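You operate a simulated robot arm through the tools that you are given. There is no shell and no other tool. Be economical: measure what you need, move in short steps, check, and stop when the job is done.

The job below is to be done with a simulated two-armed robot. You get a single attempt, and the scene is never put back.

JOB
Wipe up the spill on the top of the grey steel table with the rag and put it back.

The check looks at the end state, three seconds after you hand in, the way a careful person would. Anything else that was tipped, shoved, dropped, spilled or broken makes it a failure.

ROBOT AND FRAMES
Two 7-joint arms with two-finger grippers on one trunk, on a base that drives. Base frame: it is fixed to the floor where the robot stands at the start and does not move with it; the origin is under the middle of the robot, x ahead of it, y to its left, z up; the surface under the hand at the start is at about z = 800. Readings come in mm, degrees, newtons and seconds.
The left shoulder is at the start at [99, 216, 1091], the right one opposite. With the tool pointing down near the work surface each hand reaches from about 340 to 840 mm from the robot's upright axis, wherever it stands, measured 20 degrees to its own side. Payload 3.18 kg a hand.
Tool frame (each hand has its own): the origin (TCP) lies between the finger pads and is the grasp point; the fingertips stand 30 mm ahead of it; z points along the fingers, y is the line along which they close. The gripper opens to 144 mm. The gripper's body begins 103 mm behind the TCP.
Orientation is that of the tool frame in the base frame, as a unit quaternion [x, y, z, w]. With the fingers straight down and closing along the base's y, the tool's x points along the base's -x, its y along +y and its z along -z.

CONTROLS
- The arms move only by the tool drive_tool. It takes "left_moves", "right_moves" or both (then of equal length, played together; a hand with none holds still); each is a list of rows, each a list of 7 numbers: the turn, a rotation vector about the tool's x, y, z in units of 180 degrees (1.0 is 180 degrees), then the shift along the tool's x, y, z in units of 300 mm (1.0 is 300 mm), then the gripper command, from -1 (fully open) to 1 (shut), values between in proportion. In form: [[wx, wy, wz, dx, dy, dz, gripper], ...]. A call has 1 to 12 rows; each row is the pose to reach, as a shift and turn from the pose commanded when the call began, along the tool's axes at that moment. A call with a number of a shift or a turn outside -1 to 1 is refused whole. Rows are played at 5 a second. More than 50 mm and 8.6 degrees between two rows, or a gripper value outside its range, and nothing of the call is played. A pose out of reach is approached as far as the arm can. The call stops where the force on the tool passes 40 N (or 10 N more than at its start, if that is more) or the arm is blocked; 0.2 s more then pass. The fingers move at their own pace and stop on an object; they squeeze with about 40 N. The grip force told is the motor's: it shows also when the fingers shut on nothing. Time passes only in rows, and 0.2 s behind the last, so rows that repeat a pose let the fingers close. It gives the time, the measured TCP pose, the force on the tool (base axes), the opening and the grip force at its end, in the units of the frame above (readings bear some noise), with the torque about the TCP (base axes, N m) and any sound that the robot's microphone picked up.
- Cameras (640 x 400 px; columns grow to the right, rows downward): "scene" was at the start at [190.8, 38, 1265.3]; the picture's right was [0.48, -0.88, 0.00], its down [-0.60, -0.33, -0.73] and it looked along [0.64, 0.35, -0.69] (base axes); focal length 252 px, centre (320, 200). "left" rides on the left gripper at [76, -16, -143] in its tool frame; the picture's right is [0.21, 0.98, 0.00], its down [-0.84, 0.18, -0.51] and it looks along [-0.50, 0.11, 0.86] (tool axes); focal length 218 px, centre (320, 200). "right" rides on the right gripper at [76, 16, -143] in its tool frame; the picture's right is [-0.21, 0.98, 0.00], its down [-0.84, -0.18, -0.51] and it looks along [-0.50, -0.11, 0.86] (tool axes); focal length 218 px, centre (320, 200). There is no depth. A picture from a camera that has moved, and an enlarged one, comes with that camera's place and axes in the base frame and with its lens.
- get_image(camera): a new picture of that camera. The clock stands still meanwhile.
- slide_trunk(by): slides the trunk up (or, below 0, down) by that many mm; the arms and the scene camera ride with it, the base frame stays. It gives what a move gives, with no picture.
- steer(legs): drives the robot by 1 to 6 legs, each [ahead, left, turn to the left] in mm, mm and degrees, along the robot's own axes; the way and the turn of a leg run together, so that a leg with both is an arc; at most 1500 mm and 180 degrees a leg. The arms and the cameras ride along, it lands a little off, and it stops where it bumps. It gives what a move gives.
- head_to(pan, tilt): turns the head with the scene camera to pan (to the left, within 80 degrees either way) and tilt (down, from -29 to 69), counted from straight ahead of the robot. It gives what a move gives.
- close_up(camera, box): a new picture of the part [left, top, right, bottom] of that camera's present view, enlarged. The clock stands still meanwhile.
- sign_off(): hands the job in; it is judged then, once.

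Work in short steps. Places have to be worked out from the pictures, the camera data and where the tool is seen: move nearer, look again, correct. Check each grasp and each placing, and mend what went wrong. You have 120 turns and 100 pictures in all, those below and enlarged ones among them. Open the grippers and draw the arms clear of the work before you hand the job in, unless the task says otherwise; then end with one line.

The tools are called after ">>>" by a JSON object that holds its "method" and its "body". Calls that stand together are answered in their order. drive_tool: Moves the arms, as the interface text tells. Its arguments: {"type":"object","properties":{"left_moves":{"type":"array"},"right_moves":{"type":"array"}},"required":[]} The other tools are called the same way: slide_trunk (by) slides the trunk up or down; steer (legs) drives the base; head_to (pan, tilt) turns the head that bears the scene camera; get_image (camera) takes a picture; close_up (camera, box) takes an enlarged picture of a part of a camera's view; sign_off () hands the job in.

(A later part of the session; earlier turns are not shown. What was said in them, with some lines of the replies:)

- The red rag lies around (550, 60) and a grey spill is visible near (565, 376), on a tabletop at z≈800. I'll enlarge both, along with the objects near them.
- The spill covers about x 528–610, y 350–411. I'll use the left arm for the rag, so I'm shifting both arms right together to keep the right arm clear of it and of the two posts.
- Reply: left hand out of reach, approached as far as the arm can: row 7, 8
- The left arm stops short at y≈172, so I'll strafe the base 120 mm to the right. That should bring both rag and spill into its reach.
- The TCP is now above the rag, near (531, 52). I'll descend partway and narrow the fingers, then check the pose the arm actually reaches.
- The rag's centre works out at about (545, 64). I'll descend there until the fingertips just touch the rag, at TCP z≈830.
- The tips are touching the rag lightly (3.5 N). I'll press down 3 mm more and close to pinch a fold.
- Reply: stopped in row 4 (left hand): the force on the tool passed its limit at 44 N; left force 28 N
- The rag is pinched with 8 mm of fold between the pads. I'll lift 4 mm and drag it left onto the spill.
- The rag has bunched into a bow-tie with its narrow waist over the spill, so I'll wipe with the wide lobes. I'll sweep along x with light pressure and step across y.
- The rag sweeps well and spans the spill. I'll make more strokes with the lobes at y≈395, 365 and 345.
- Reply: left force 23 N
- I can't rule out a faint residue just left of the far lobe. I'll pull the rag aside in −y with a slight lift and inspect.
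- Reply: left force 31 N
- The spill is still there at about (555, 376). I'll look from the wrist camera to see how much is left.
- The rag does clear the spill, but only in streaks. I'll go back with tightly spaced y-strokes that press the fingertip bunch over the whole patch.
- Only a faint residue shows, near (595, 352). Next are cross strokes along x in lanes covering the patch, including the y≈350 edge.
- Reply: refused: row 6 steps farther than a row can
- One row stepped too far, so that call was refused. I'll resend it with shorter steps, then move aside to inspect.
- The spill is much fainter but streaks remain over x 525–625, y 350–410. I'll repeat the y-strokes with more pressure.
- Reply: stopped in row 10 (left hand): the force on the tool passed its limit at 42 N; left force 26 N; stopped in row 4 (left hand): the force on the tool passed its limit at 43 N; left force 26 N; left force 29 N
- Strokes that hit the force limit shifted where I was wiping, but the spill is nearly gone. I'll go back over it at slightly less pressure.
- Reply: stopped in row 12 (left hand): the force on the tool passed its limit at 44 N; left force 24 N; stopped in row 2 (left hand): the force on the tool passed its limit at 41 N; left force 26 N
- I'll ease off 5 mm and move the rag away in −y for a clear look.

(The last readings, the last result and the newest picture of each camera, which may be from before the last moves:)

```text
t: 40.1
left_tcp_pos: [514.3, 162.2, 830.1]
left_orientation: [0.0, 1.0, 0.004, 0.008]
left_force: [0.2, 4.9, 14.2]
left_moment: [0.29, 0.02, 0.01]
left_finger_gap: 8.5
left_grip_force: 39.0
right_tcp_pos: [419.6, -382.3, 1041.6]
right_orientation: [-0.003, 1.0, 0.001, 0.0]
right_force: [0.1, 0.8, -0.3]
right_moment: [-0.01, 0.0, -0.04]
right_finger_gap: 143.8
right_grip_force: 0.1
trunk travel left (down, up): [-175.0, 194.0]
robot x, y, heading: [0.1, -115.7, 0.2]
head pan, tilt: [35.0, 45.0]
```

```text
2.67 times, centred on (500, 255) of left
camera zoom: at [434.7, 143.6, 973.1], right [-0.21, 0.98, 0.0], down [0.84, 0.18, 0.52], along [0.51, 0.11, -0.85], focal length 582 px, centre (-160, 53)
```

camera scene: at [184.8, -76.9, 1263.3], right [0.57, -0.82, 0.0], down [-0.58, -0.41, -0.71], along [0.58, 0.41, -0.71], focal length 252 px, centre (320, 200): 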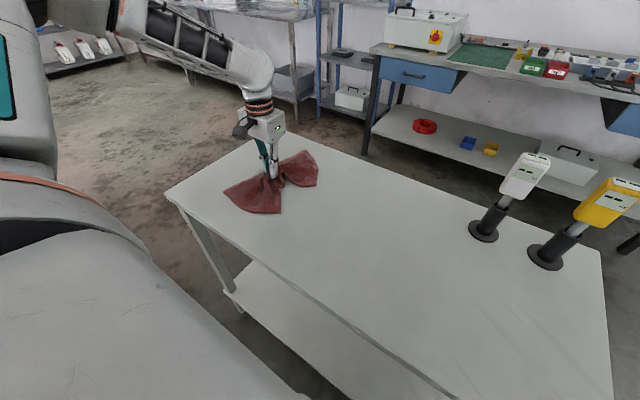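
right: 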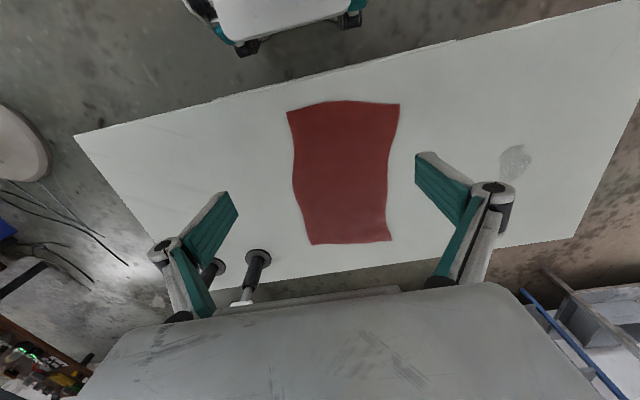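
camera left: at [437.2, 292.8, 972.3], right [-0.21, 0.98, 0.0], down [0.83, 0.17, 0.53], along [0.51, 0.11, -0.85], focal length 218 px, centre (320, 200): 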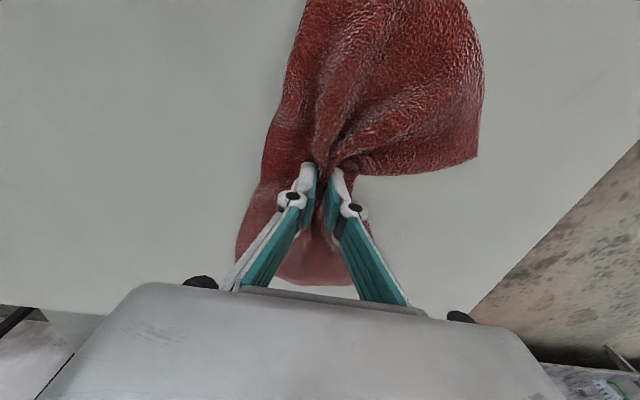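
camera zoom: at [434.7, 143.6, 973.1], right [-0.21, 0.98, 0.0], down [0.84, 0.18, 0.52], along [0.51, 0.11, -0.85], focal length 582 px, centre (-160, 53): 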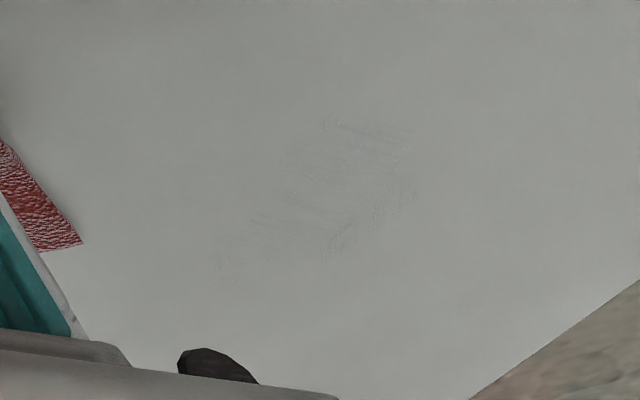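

Only hairline traces remain. One more pass should do: lanes along x over the whole patch, with a sweep out at the end.

>>> {"method": "drive_tool", "body": {"left_moves": [[0, 0, 0, 0, 0.15, -0.003, 1], [0, 0, 0, 0, 0.3, -0.003, 1], [0, 0, 0, 0, 0.45, 0, 1], [0, 0, 0, 0, 0.6, 0, 1], [0, 0, 0, -0.14, 0.6, 0, 1], [0, 0, 0, -0.28, 0.6, 0, 1], [0, 0, 0, -0.38, 0.6, 0, 1], [0, 0, 0, -0.38, 0.64, 0, 1], [0, 0, 0, -0.25, 0.64, 0, 1], [0, 0, 0, -0.12, 0.64, 0, 1], [0, 0, 0, 0, 0.64, 0, 1], [0, 0, 0, 0, 0.68, 0, 1]]}}

>>> {"method": "drive_tool", "body": {"left_moves": [[0, 0, 0, -0.14, 0, 0, 1], [0, 0, 0, -0.28, 0, 0, 1], [0, 0, 0, -0.38, 0, 0, 1], [0, 0, 0, -0.38, 0.04, 0, 1], [0, 0, 0, -0.25, 0.04, 0, 1], [0, 0, 0, -0.12, 0.04, 0, 1], [0, 0, 0, 0, 0.04, 0, 1], [0, 0, 0, 0, 0.08, 0, 1], [0, 0, 0, -0.14, 0.08, 0, 1], [0, 0, 0, -0.28, 0.08, 0, 1], [0, 0, 0, -0.38, 0.08, 0, 1], [0, 0, 0, -0.38, 0.12, 0, 1]]}}

>>> {"method": "drive_tool", "body": {"left_moves": [[0, 0, 0, 0.14, 0, 0, 1], [0, 0, 0, 0.28, 0, 0, 1], [0, 0, 0, 0.38, 0.04, 0, 1], [0, 0, 0, 0.24, 0.04, 0, 1], [0, 0, 0, 0.1, 0.04, 0, 1], [0, 0, 0, 0.12, -0.1, 0, 1], [0, 0, 0, 0.14, -0.25, 0, 1], [0, 0, 0, 0.24, -0.2, 0, 1], [0, 0, 0, 0.24, -0.05, 0, 1], [0, 0, 0, 0.24, 0.06, 0, 1], [0, 0, 0, 0.32, 0, 0, 1], [0, 0, 0, 0.34, -0.14, 0, 1]]}}

>>> {"method": "drive_tool", "body": {"left_moves": [[0, 0, 0, 0, -0.12, -0.008, 1], [0, 0, 0, 0, -0.26, -0.015, 1], [0, 0, 0, 0, -0.42, -0.015, 1], [0, 0, 0, 0, -0.56, -0.015, 1], [0, 0, 0, 0, -0.7, -0.015, 1]]}}

>>> {"method": "close_up", "body": {"camera": "scene", "box": [220, 140, 300, 190]}}

>>> {"method": "close_up", "body": {"camera": "left", "box": [380, 180, 620, 330]}}

```text
t: 42.7
left_tcp_pos: [517.6, 367.9, 833.3]
left_orientation: [0.001, 1.0, 0.005, 0.006]
left_force: [-0.7, -0.1, 0.6]
left_moment: [0.13, 0.01, 0.0]
left_finger_gap: 8.7
left_grip_force: 38.8
right_tcp_pos: [420.4, -382.8, 1041.0]
right_orientation: [-0.002, 1.0, 0.001, 0.0]
right_force: [-0.6, -0.5, 0.5]
right_moment: [-0.01, 0.02, -0.02]
right_finger_gap: 143.9
right_grip_force: 0.1
trunk travel left (down, up): [-175.0, 194.0]
robot x, y, heading: [0.1, -121.3, 0.2]
head pan, tilt: [35.0, 45.0]
```

```text
t: 45.3
left_tcp_pos: [631.5, 403.3, 832.5]
left_orientation: [0.001, 1.0, 0.004, 0.007]
left_force: [-0.1, -0.3, 1.4]
left_moment: [0.07, -0.01, 0.05]
left_finger_gap: 8.4
left_grip_force: 38.6
right_tcp_pos: [419.5, -381.7, 1041.8]
right_orientation: [-0.002, 1.0, 0.0, 0.0]
right_force: [0.0, 0.0, 0.5]
right_moment: [-0.05, -0.02, 0.03]
right_finger_gap: 144.0
right_grip_force: 0.1
trunk travel left (down, up): [-175.0, 194.0]
robot x, y, heading: [3.2, -118.7, 0.4]
head pan, tilt: [35.0, 45.0]
```

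```text
t: 47.9
left_tcp_pos: [531.0, 359.8, 831.9]
left_orientation: [0.002, 1.0, 0.005, 0.007]
left_force: [1.1, 0.6, 3.8]
left_moment: [0.19, 0.01, 0.01]
left_finger_gap: 8.5
left_grip_force: 39.2
right_tcp_pos: [419.4, -384.1, 1041.0]
right_orientation: [-0.001, 1.0, 0.0, 0.001]
right_force: [0.1, 0.5, 0.3]
right_moment: [0.02, 0.02, 0.01]
right_finger_gap: 144.3
right_grip_force: 0.1
trunk travel left (down, up): [-175.0, 194.0]
robot x, y, heading: [-2.2, -120.4, 0.4]
head pan, tilt: [35.0, 45.0]
```

```text
t: 49.1
left_tcp_pos: [531.1, 150.1, 832.9]
left_orientation: [0.0, 1.0, 0.004, 0.006]
left_force: [0.5, 0.9, 1.3]
left_moment: [0.18, 0.02, 0.01]
left_finger_gap: 8.3
left_grip_force: 39.6
right_tcp_pos: [421.4, -381.1, 1041.0]
right_orientation: [-0.003, 1.0, 0.0, 0.001]
right_force: [0.5, 0.3, 0.7]
right_moment: [0.03, 0.06, 0.0]
right_finger_gap: 144.0
right_grip_force: 0.0
trunk travel left (down, up): [-175.0, 194.0]
robot x, y, heading: [-1.1, -122.9, 0.1]
head pan, tilt: [35.0, 45.0]
```

```text
8.00 times, centred on (260, 165) of scene
camera zoom: at [185.6, -76.0, 1263.0], right [0.58, -0.82, 0.0], down [-0.58, -0.41, -0.71], along [0.58, 0.41, -0.71], focal length 2016 px, centre (800, 480)
```

zoom: 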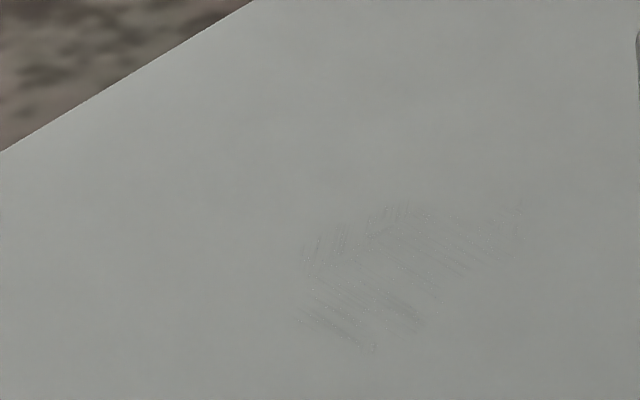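

```text
2.67 times, centred on (500, 255) of left
camera zoom: at [452.8, 133.0, 976.0], right [-0.21, 0.98, 0.01], down [0.84, 0.17, 0.52], along [0.51, 0.11, -0.85], focal length 582 px, centre (-160, 53)
```

zoom: 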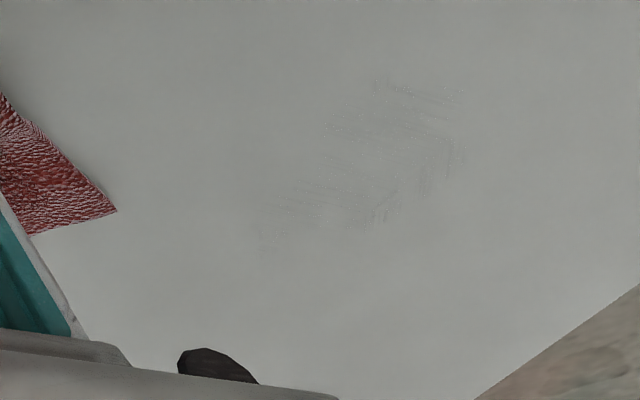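

That pass had almost no contact force (about 1 N) and changed little, so pressure is what counts. I'll repeat it about 3 mm lower and watch the force.

>>> {"method": "drive_tool", "body": {"left_moves": [[0, 0, 0, 0.02, 0.15, 0, 1], [0, 0, 0, 0.02, 0.3, 0, 1], [0, 0, 0, 0.02, 0.45, 0.004, 1], [0, 0, 0, 0.02, 0.6, 0.01, 1], [0, 0, 0, 0.02, 0.75, 0.01, 1], [0, 0, 0, 0.02, 0.9, 0.01, 1], [0, 0, 0, -0.02, 0.9, 0.01, 1], [0, 0, 0, -0.02, 0.76, 0.01, 1], [0, 0, 0, -0.02, 0.62, 0.01, 1], [0, 0, 0, -0.06, 0.62, 0.01, 1], [0, 0, 0, -0.06, 0.76, 0.01, 1], [0, 0, 0, -0.06, 0.9, 0.01, 1]]}}

```text
t: 51.7
left_tcp_pos: [548.2, 418.3, 834.9]
left_orientation: [0.0, 1.0, 0.004, 0.006]
left_force: [0.4, 0.2, 0.8]
left_moment: [0.08, 0.01, -0.01]
left_finger_gap: 8.4
left_grip_force: 39.1
right_tcp_pos: [419.3, -381.8, 1041.6]
right_orientation: [-0.003, 1.0, 0.0, 0.001]
right_force: [-0.6, 0.3, -1.0]
right_moment: [-0.02, -0.01, -0.02]
right_finger_gap: 143.8
right_grip_force: 0.0
trunk travel left (down, up): [-175.0, 194.0]
robot x, y, heading: [-0.1, -121.4, 0.2]
head pan, tilt: [35.0, 45.0]
```

The tool has tilted about 0.5–0.7°, which lifted the pads as they moved in y. I'll level the tool and press down again here.

>>> {"method": "drive_tool", "body": {"left_moves": [[0.0025, 0.0038, 0, 0, 0, 0.008, 1], [0.0025, 0.0038, 0, 0, 0, 0.012, 1], [0.0025, 0.0038, 0, 0, 0, 0.015, 1], [0.0025, 0.0038, 0, 0, 0, 0.015, 1]]}}

```text
t: 52.7
left_tcp_pos: [547.6, 419.7, 832.3]
left_orientation: [0.001, 1.0, 0.0, 0.001]
left_force: [0.7, -1.0, 6.1]
left_moment: [0.1, -0.02, 0.07]
left_finger_gap: 8.3
left_grip_force: 39.1
right_tcp_pos: [420.3, -382.6, 1041.2]
right_orientation: [-0.003, 1.0, 0.0, 0.0]
right_force: [-0.5, -0.7, 0.0]
right_moment: [-0.01, 0.01, 0.0]
right_finger_gap: 144.0
right_grip_force: 0.0
trunk travel left (down, up): [-175.0, 194.0]
robot x, y, heading: [-0.9, -119.1, 0.1]
head pan, tilt: [35.0, 45.0]
```

The tool is level and pressing at 6 N. I'll push about 1.5 mm deeper and stroke in y-lanes from x=520 upward.

>>> {"method": "drive_tool", "body": {"left_moves": [[0, 0, 0, 0.05, 0, 0.005, 1], [0, 0, 0, 0.09, 0, 0.005, 1], [0, 0, 0, 0.09, -0.14, 0.005, 1], [0, 0, 0, 0.09, -0.28, 0.005, 1], [0, 0, 0, 0.05, -0.28, 0.005, 1], [0, 0, 0, 0.05, -0.14, 0.005, 1], [0, 0, 0, 0.05, 0, 0.005, 1], [0, 0, 0, 0.01, 0, 0.005, 1], [0, 0, 0, 0.01, -0.14, 0.005, 1], [0, 0, 0, 0.01, -0.28, 0.005, 1], [0, 0, 0, -0.03, -0.28, 0.005, 1], [0, 0, 0, -0.03, -0.14, 0.005, 1]]}}

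```text
t: 55.3
left_tcp_pos: [555.1, 377.3, 830.7]
left_orientation: [0.001, 1.0, 0.0, 0.004]
left_force: [3.0, -6.0, 20.7]
left_moment: [-0.07, -0.15, -0.03]
left_finger_gap: 8.2
left_grip_force: 39.4
right_tcp_pos: [417.3, -383.0, 1041.9]
right_orientation: [-0.002, 1.0, -0.001, 0.002]
right_force: [-0.7, -0.3, 0.5]
right_moment: [-0.01, -0.03, 0.03]
right_finger_gap: 144.1
right_grip_force: 0.2
trunk travel left (down, up): [-175.0, 194.0]
robot x, y, heading: [-2.7, -120.6, 0.3]
head pan, tilt: [35.0, 45.0]
```

The force is now about 20 N, which is what I wanted. On to the remaining lanes, up to x≈625.

>>> {"method": "drive_tool", "body": {"left_moves": [[0, 0, 0, 0, 0.13, 0, 1], [0, 0, 0, -0.04, 0.13, 0, 1], [0, 0, 0, -0.04, 0, 0, 1], [0, 0, 0, -0.04, -0.13, 0, 1], [0, 0, 0, -0.08, -0.13, 0, 1], [0, 0, 0, -0.08, 0, 0, 1], [0, 0, 0, -0.08, 0.13, 0, 1], [0, 0, 0, -0.12, 0.13, 0, 1], [0, 0, 0, -0.12, 0, 0, 1], [0, 0, 0, -0.12, -0.13, 0, 1], [0, 0, 0, -0.16, -0.13, 0, 1], [0, 0, 0, -0.16, 0.0, 0, 1]]}}

>>> {"method": "drive_tool", "body": {"left_moves": [[0, 0, 0, 0, 0.13, 0, 1], [0, 0, 0, -0.04, 0.13, 0, 1], [0, 0, 0, -0.04, 0, 0, 1], [0, 0, 0, -0.04, -0.13, 0, 1], [0, 0, 0, -0.08, -0.13, 0, 1], [0, 0, 0, -0.08, 0, 0, 1], [0, 0, 0, 0.05, 0.02, 0, 1], [0, 0, 0, 0.18, 0.04, 0, 1], [0, 0, 0, 0.28, 0.04, 0, 1], [0, 0, 0, 0.28, -0.02, 0, 1], [0, 0, 0, 0.14, -0.02, 0, 1], [0, 0, 0, 0, -0.02, 0, 1]]}}

>>> {"method": "drive_tool", "body": {"left_moves": [[0, 0, 0, 0.04, -0.13, 0, 1], [0, 0, 0, 0.08, -0.27, -0.004, 1], [0, 0, 0, 0.12, -0.41, -0.008, 1], [0, 0, 0, 0.18, -0.54, -0.01, 1], [0, 0, 0, 0.25, -0.68, -0.01, 1]]}}

>>> {"method": "close_up", "body": {"camera": "scene", "box": [220, 140, 300, 190]}}

```text
t: 57.9
left_tcp_pos: [604.7, 379.5, 831.1]
left_orientation: [0.001, 1.0, -0.001, 0.003]
left_force: [2.5, -4.4, 12.6]
left_moment: [-0.04, -0.1, -0.02]
left_finger_gap: 8.4
left_grip_force: 38.9
right_tcp_pos: [418.9, -382.3, 1041.2]
right_orientation: [-0.002, 1.0, 0.0, 0.001]
right_force: [-0.8, 0.4, -0.5]
right_moment: [-0.01, -0.04, -0.02]
right_finger_gap: 144.0
right_grip_force: 0.1
trunk travel left (down, up): [-175.0, 194.0]
robot x, y, heading: [0.7, -123.1, 0.2]
head pan, tilt: [35.0, 45.0]
```

```text
t: 60.2
left_tcp_pos: [519.7, 379.2, 830.4]
left_orientation: [0.002, 1.0, 0.004, 0.003]
left_force: [-5.7, 1.5, 25.0]
left_moment: [0.14, 0.15, 0.01]
left_finger_gap: 8.1
left_grip_force: 38.6
right_tcp_pos: [419.5, -382.2, 1041.4]
right_orientation: [-0.003, 1.0, 0.001, 0.001]
right_force: [0.1, 0.7, 0.9]
right_moment: [0.04, 0.02, 0.01]
right_finger_gap: 143.8
right_grip_force: 0.1
trunk travel left (down, up): [-175.0, 194.0]
robot x, y, heading: [-0.5, -123.9, 0.3]
head pan, tilt: [35.0, 45.0]
stopped in row 11 (left hand): the force on the tool passed its limit at 42 N (the readings are from after the stop); the commanded pose is now the measured one
```

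```text
t: 61.4
left_tcp_pos: [443.2, 173.8, 830.4]
left_orientation: [0.001, 1.0, 0.003, 0.004]
left_force: [6.5, 9.0, 37.4]
left_moment: [0.39, -0.12, 0.0]
left_finger_gap: 8.5
left_grip_force: 39.2
right_tcp_pos: [418.2, -380.9, 1042.8]
right_orientation: [-0.003, 1.0, 0.0, 0.001]
right_force: [-0.4, 0.4, -0.2]
right_moment: [-0.02, -0.03, 0.0]
right_finger_gap: 144.1
right_grip_force: 0.0
trunk travel left (down, up): [-175.0, 194.0]
robot x, y, heading: [-2.9, -120.8, 0.3]
head pan, tilt: [35.0, 45.0]
```

```text
8.00 times, centred on (260, 165) of scene
camera zoom: at [183.4, -75.3, 1263.7], right [0.58, -0.82, 0.0], down [-0.58, -0.41, -0.71], along [0.58, 0.41, -0.71], focal length 2016 px, centre (800, 480)
```

zoom: 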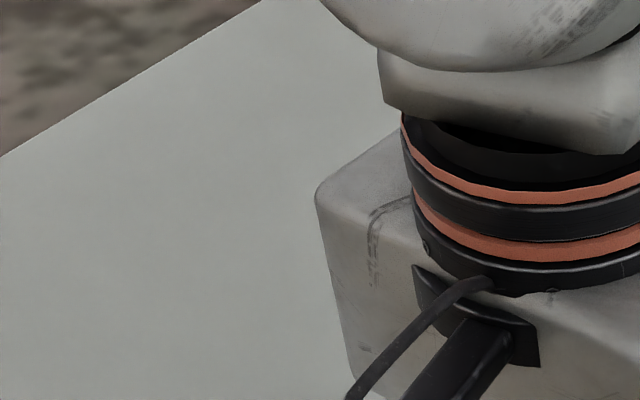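

The arm blocks the view. I'll ease off the pressure, drag the rag toward its home at (545, 64), and look again.

>>> {"method": "drive_tool", "body": {"left_moves": [[0, 0, 0, 0, 0, -0.012, 1], [0, 0, 0, -0.08, -0.1, -0.014, 1], [0, 0, 0, -0.17, -0.2, -0.014, 1], [0, 0, 0, -0.26, -0.29, -0.014, 1], [0, 0, 0, -0.34, -0.37, -0.014, 1]]}}

>>> {"method": "close_up", "body": {"camera": "scene", "box": [220, 140, 300, 190]}}

>>> {"method": "get_image", "body": {"camera": "scene"}}

```text
t: 62.6
left_tcp_pos: [547.8, 63.3, 830.8]
left_orientation: [0.001, 1.0, 0.003, 0.001]
left_force: [-0.6, -0.4, 1.4]
left_moment: [0.08, 0.0, 0.03]
left_finger_gap: 8.5
left_grip_force: 39.0
right_tcp_pos: [420.8, -381.5, 1040.7]
right_orientation: [-0.003, 1.0, 0.0, 0.0]
right_force: [0.2, -0.1, -0.2]
right_moment: [0.01, 0.0, 0.02]
right_finger_gap: 144.0
right_grip_force: 0.0
trunk travel left (down, up): [-175.0, 194.0]
robot x, y, heading: [-0.4, -119.7, 0.5]
head pan, tilt: [35.0, 45.0]
```

```text
8.00 times, centred on (260, 165) of scene
camera zoom: at [185.3, -75.0, 1262.9], right [0.58, -0.82, 0.0], down [-0.58, -0.41, -0.71], along [0.58, 0.41, -0.71], focal length 2016 px, centre (800, 480)
```

zoom: 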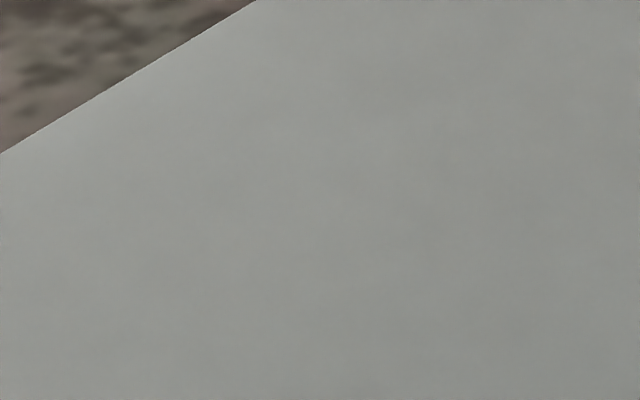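

```text
65 pictures are left
camera scene: at [185.3, -75.0, 1262.9], right [0.58, -0.82, 0.0], down [-0.58, -0.41, -0.71], along [0.58, 0.41, -0.71], focal length 252 px, centre (320, 200)
```

scene: 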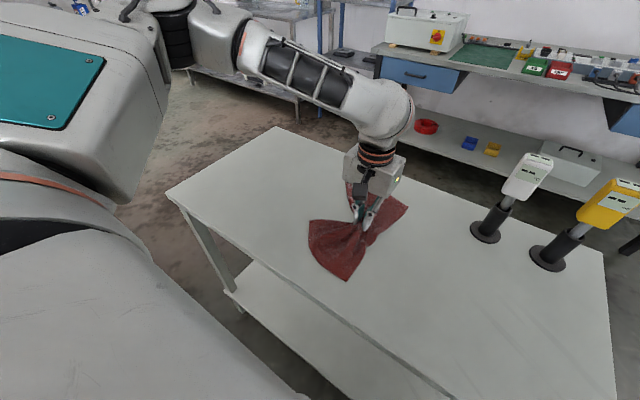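

The spill is completely gone and the rag is back at its home spot. I'll open the fingers in place to spread the fold, then lift straight up.

>>> {"method": "drive_tool", "body": {"left_moves": [[0, 0, 0, 0, 0, 0, 0.6], [0, 0, 0, 0, 0, 0, 0.2], [0, 0, 0, 0, 0, 0, -0.2], [0, 0, 0, 0, 0, 0, -0.4], [0, 0, 0, 0, 0, -0.03, -0.4], [0, 0, 0, 0, 0, -0.15, -0.4], [0, 0, 0, 0, 0, -0.3, -0.4], [0, 0, 0, 0, 0, -0.45, -0.4], [0, 0, 0, 0, 0, -0.6, -0.6]]}}

>>> {"method": "get_image", "body": {"camera": "left"}}

>>> {"method": "get_image", "body": {"camera": "scene"}}

```text
t: 64.6
left_tcp_pos: [548.6, 65.9, 1014.6]
left_orientation: [0.002, 1.0, 0.003, 0.002]
left_force: [0.3, -0.2, -0.5]
left_moment: [-0.01, -0.01, -0.01]
left_finger_gap: 114.9
left_grip_force: 0.1
right_tcp_pos: [418.9, -380.8, 1041.3]
right_orientation: [-0.003, 1.0, 0.0, 0.0]
right_force: [-0.4, 0.4, -0.3]
right_moment: [0.01, -0.02, -0.01]
right_finger_gap: 143.9
right_grip_force: 0.0
trunk travel left (down, up): [-175.0, 194.0]
robot x, y, heading: [-2.3, -119.2, 0.3]
head pan, tilt: [35.0, 45.0]
```

```text
64 pictures are left
camera left: at [471.9, 48.1, 1157.6], right [-0.21, 0.98, 0.01], down [0.84, 0.17, 0.51], along [0.5, 0.11, -0.86], focal length 218 px, centre (320, 200)
```

left: 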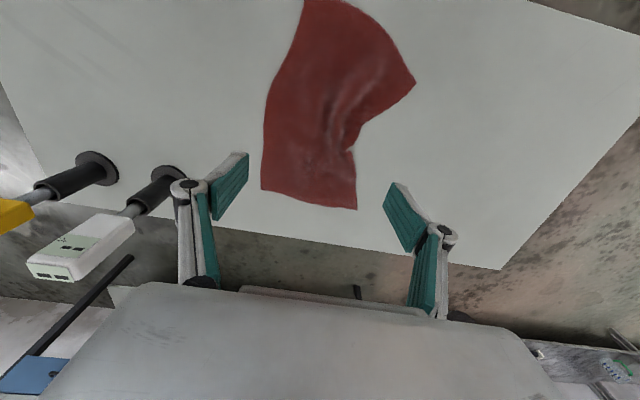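

```text
63 pictures are left
camera scene: at [184.5, -75.0, 1263.3], right [0.58, -0.82, 0.0], down [-0.58, -0.41, -0.71], along [0.58, 0.41, -0.71], focal length 252 px, centre (320, 200)
```

scene: 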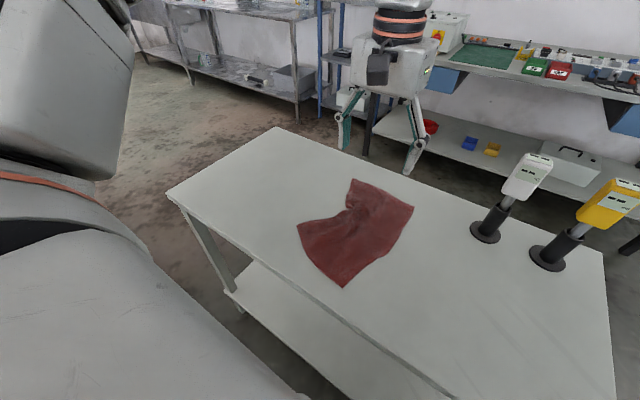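

The rag lies nearly flat again with its centre within about 25 mm of the original spot, and the posts are untouched. I'll draw the left arm clear and make a final check.

>>> {"method": "drive_tool", "body": {"left_moves": [[0, 0, 0, 0, 0.14, -0.05, -1], [0, 0, 0, 0.04, 0.28, -0.1, -1], [0, 0, 0, 0.08, 0.42, -0.15, -1], [0, 0, 0, 0.12, 0.56, -0.2, -1], [0, 0, 0, 0.16, 0.7, -0.2, -1], [0, 0, 0, 0.2, 0.75, -0.2, -1]]}}

>>> {"method": "get_image", "body": {"camera": "scene"}}

>>> {"method": "get_image", "body": {"camera": "left"}}

```text
t: 66.0
left_tcp_pos: [485.2, 289.3, 1076.8]
left_orientation: [0.002, 1.0, 0.003, 0.001]
left_force: [-0.4, -0.4, 0.0]
left_moment: [-0.01, -0.02, 0.03]
left_finger_gap: 143.9
left_grip_force: 0.0
right_tcp_pos: [419.5, -381.1, 1042.2]
right_orientation: [-0.003, 1.0, 0.001, 0.001]
right_force: [-0.7, 0.9, -0.9]
right_moment: [0.01, -0.06, -0.03]
right_finger_gap: 144.0
right_grip_force: 0.1
trunk travel left (down, up): [-175.0, 194.0]
robot x, y, heading: [-1.1, -122.2, 0.5]
head pan, tilt: [35.0, 45.0]
```

```text
62 pictures are left
camera scene: at [184.5, -74.7, 1263.3], right [0.58, -0.82, 0.0], down [-0.58, -0.41, -0.71], along [0.58, 0.41, -0.71], focal length 252 px, centre (320, 200)
```

scene: 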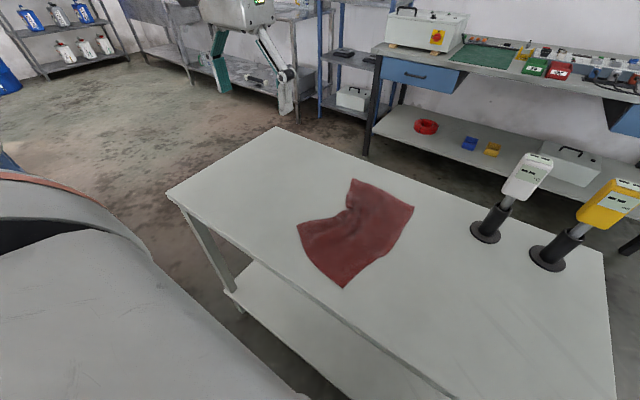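

```text
61 pictures are left
camera left: at [408.6, 271.7, 1219.1], right [-0.21, 0.98, 0.01], down [0.84, 0.17, 0.51], along [0.5, 0.11, -0.86], focal length 218 px, centre (320, 200)
```

left: 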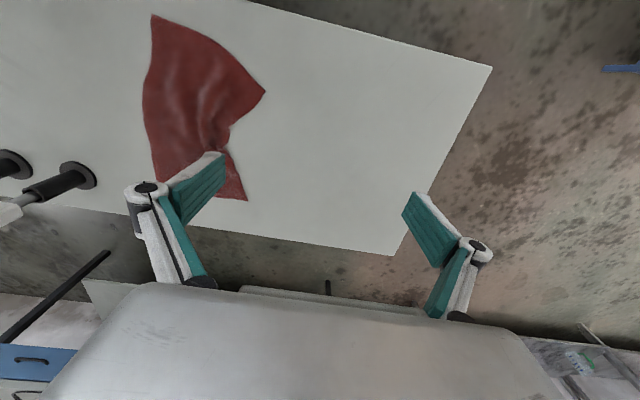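

The table is clean, the rag is back in place, the posts are standing and both arms are clear with grippers open. I'm handing the job in.

>>> {"method": "sign_off", "body": {}}

```text
The job is handed in.
```

I wiped the spill off the grey steel table until no trace showed, and put the rag back, slightly creased, about 25 mm from where it started; nothing else was disturbed.
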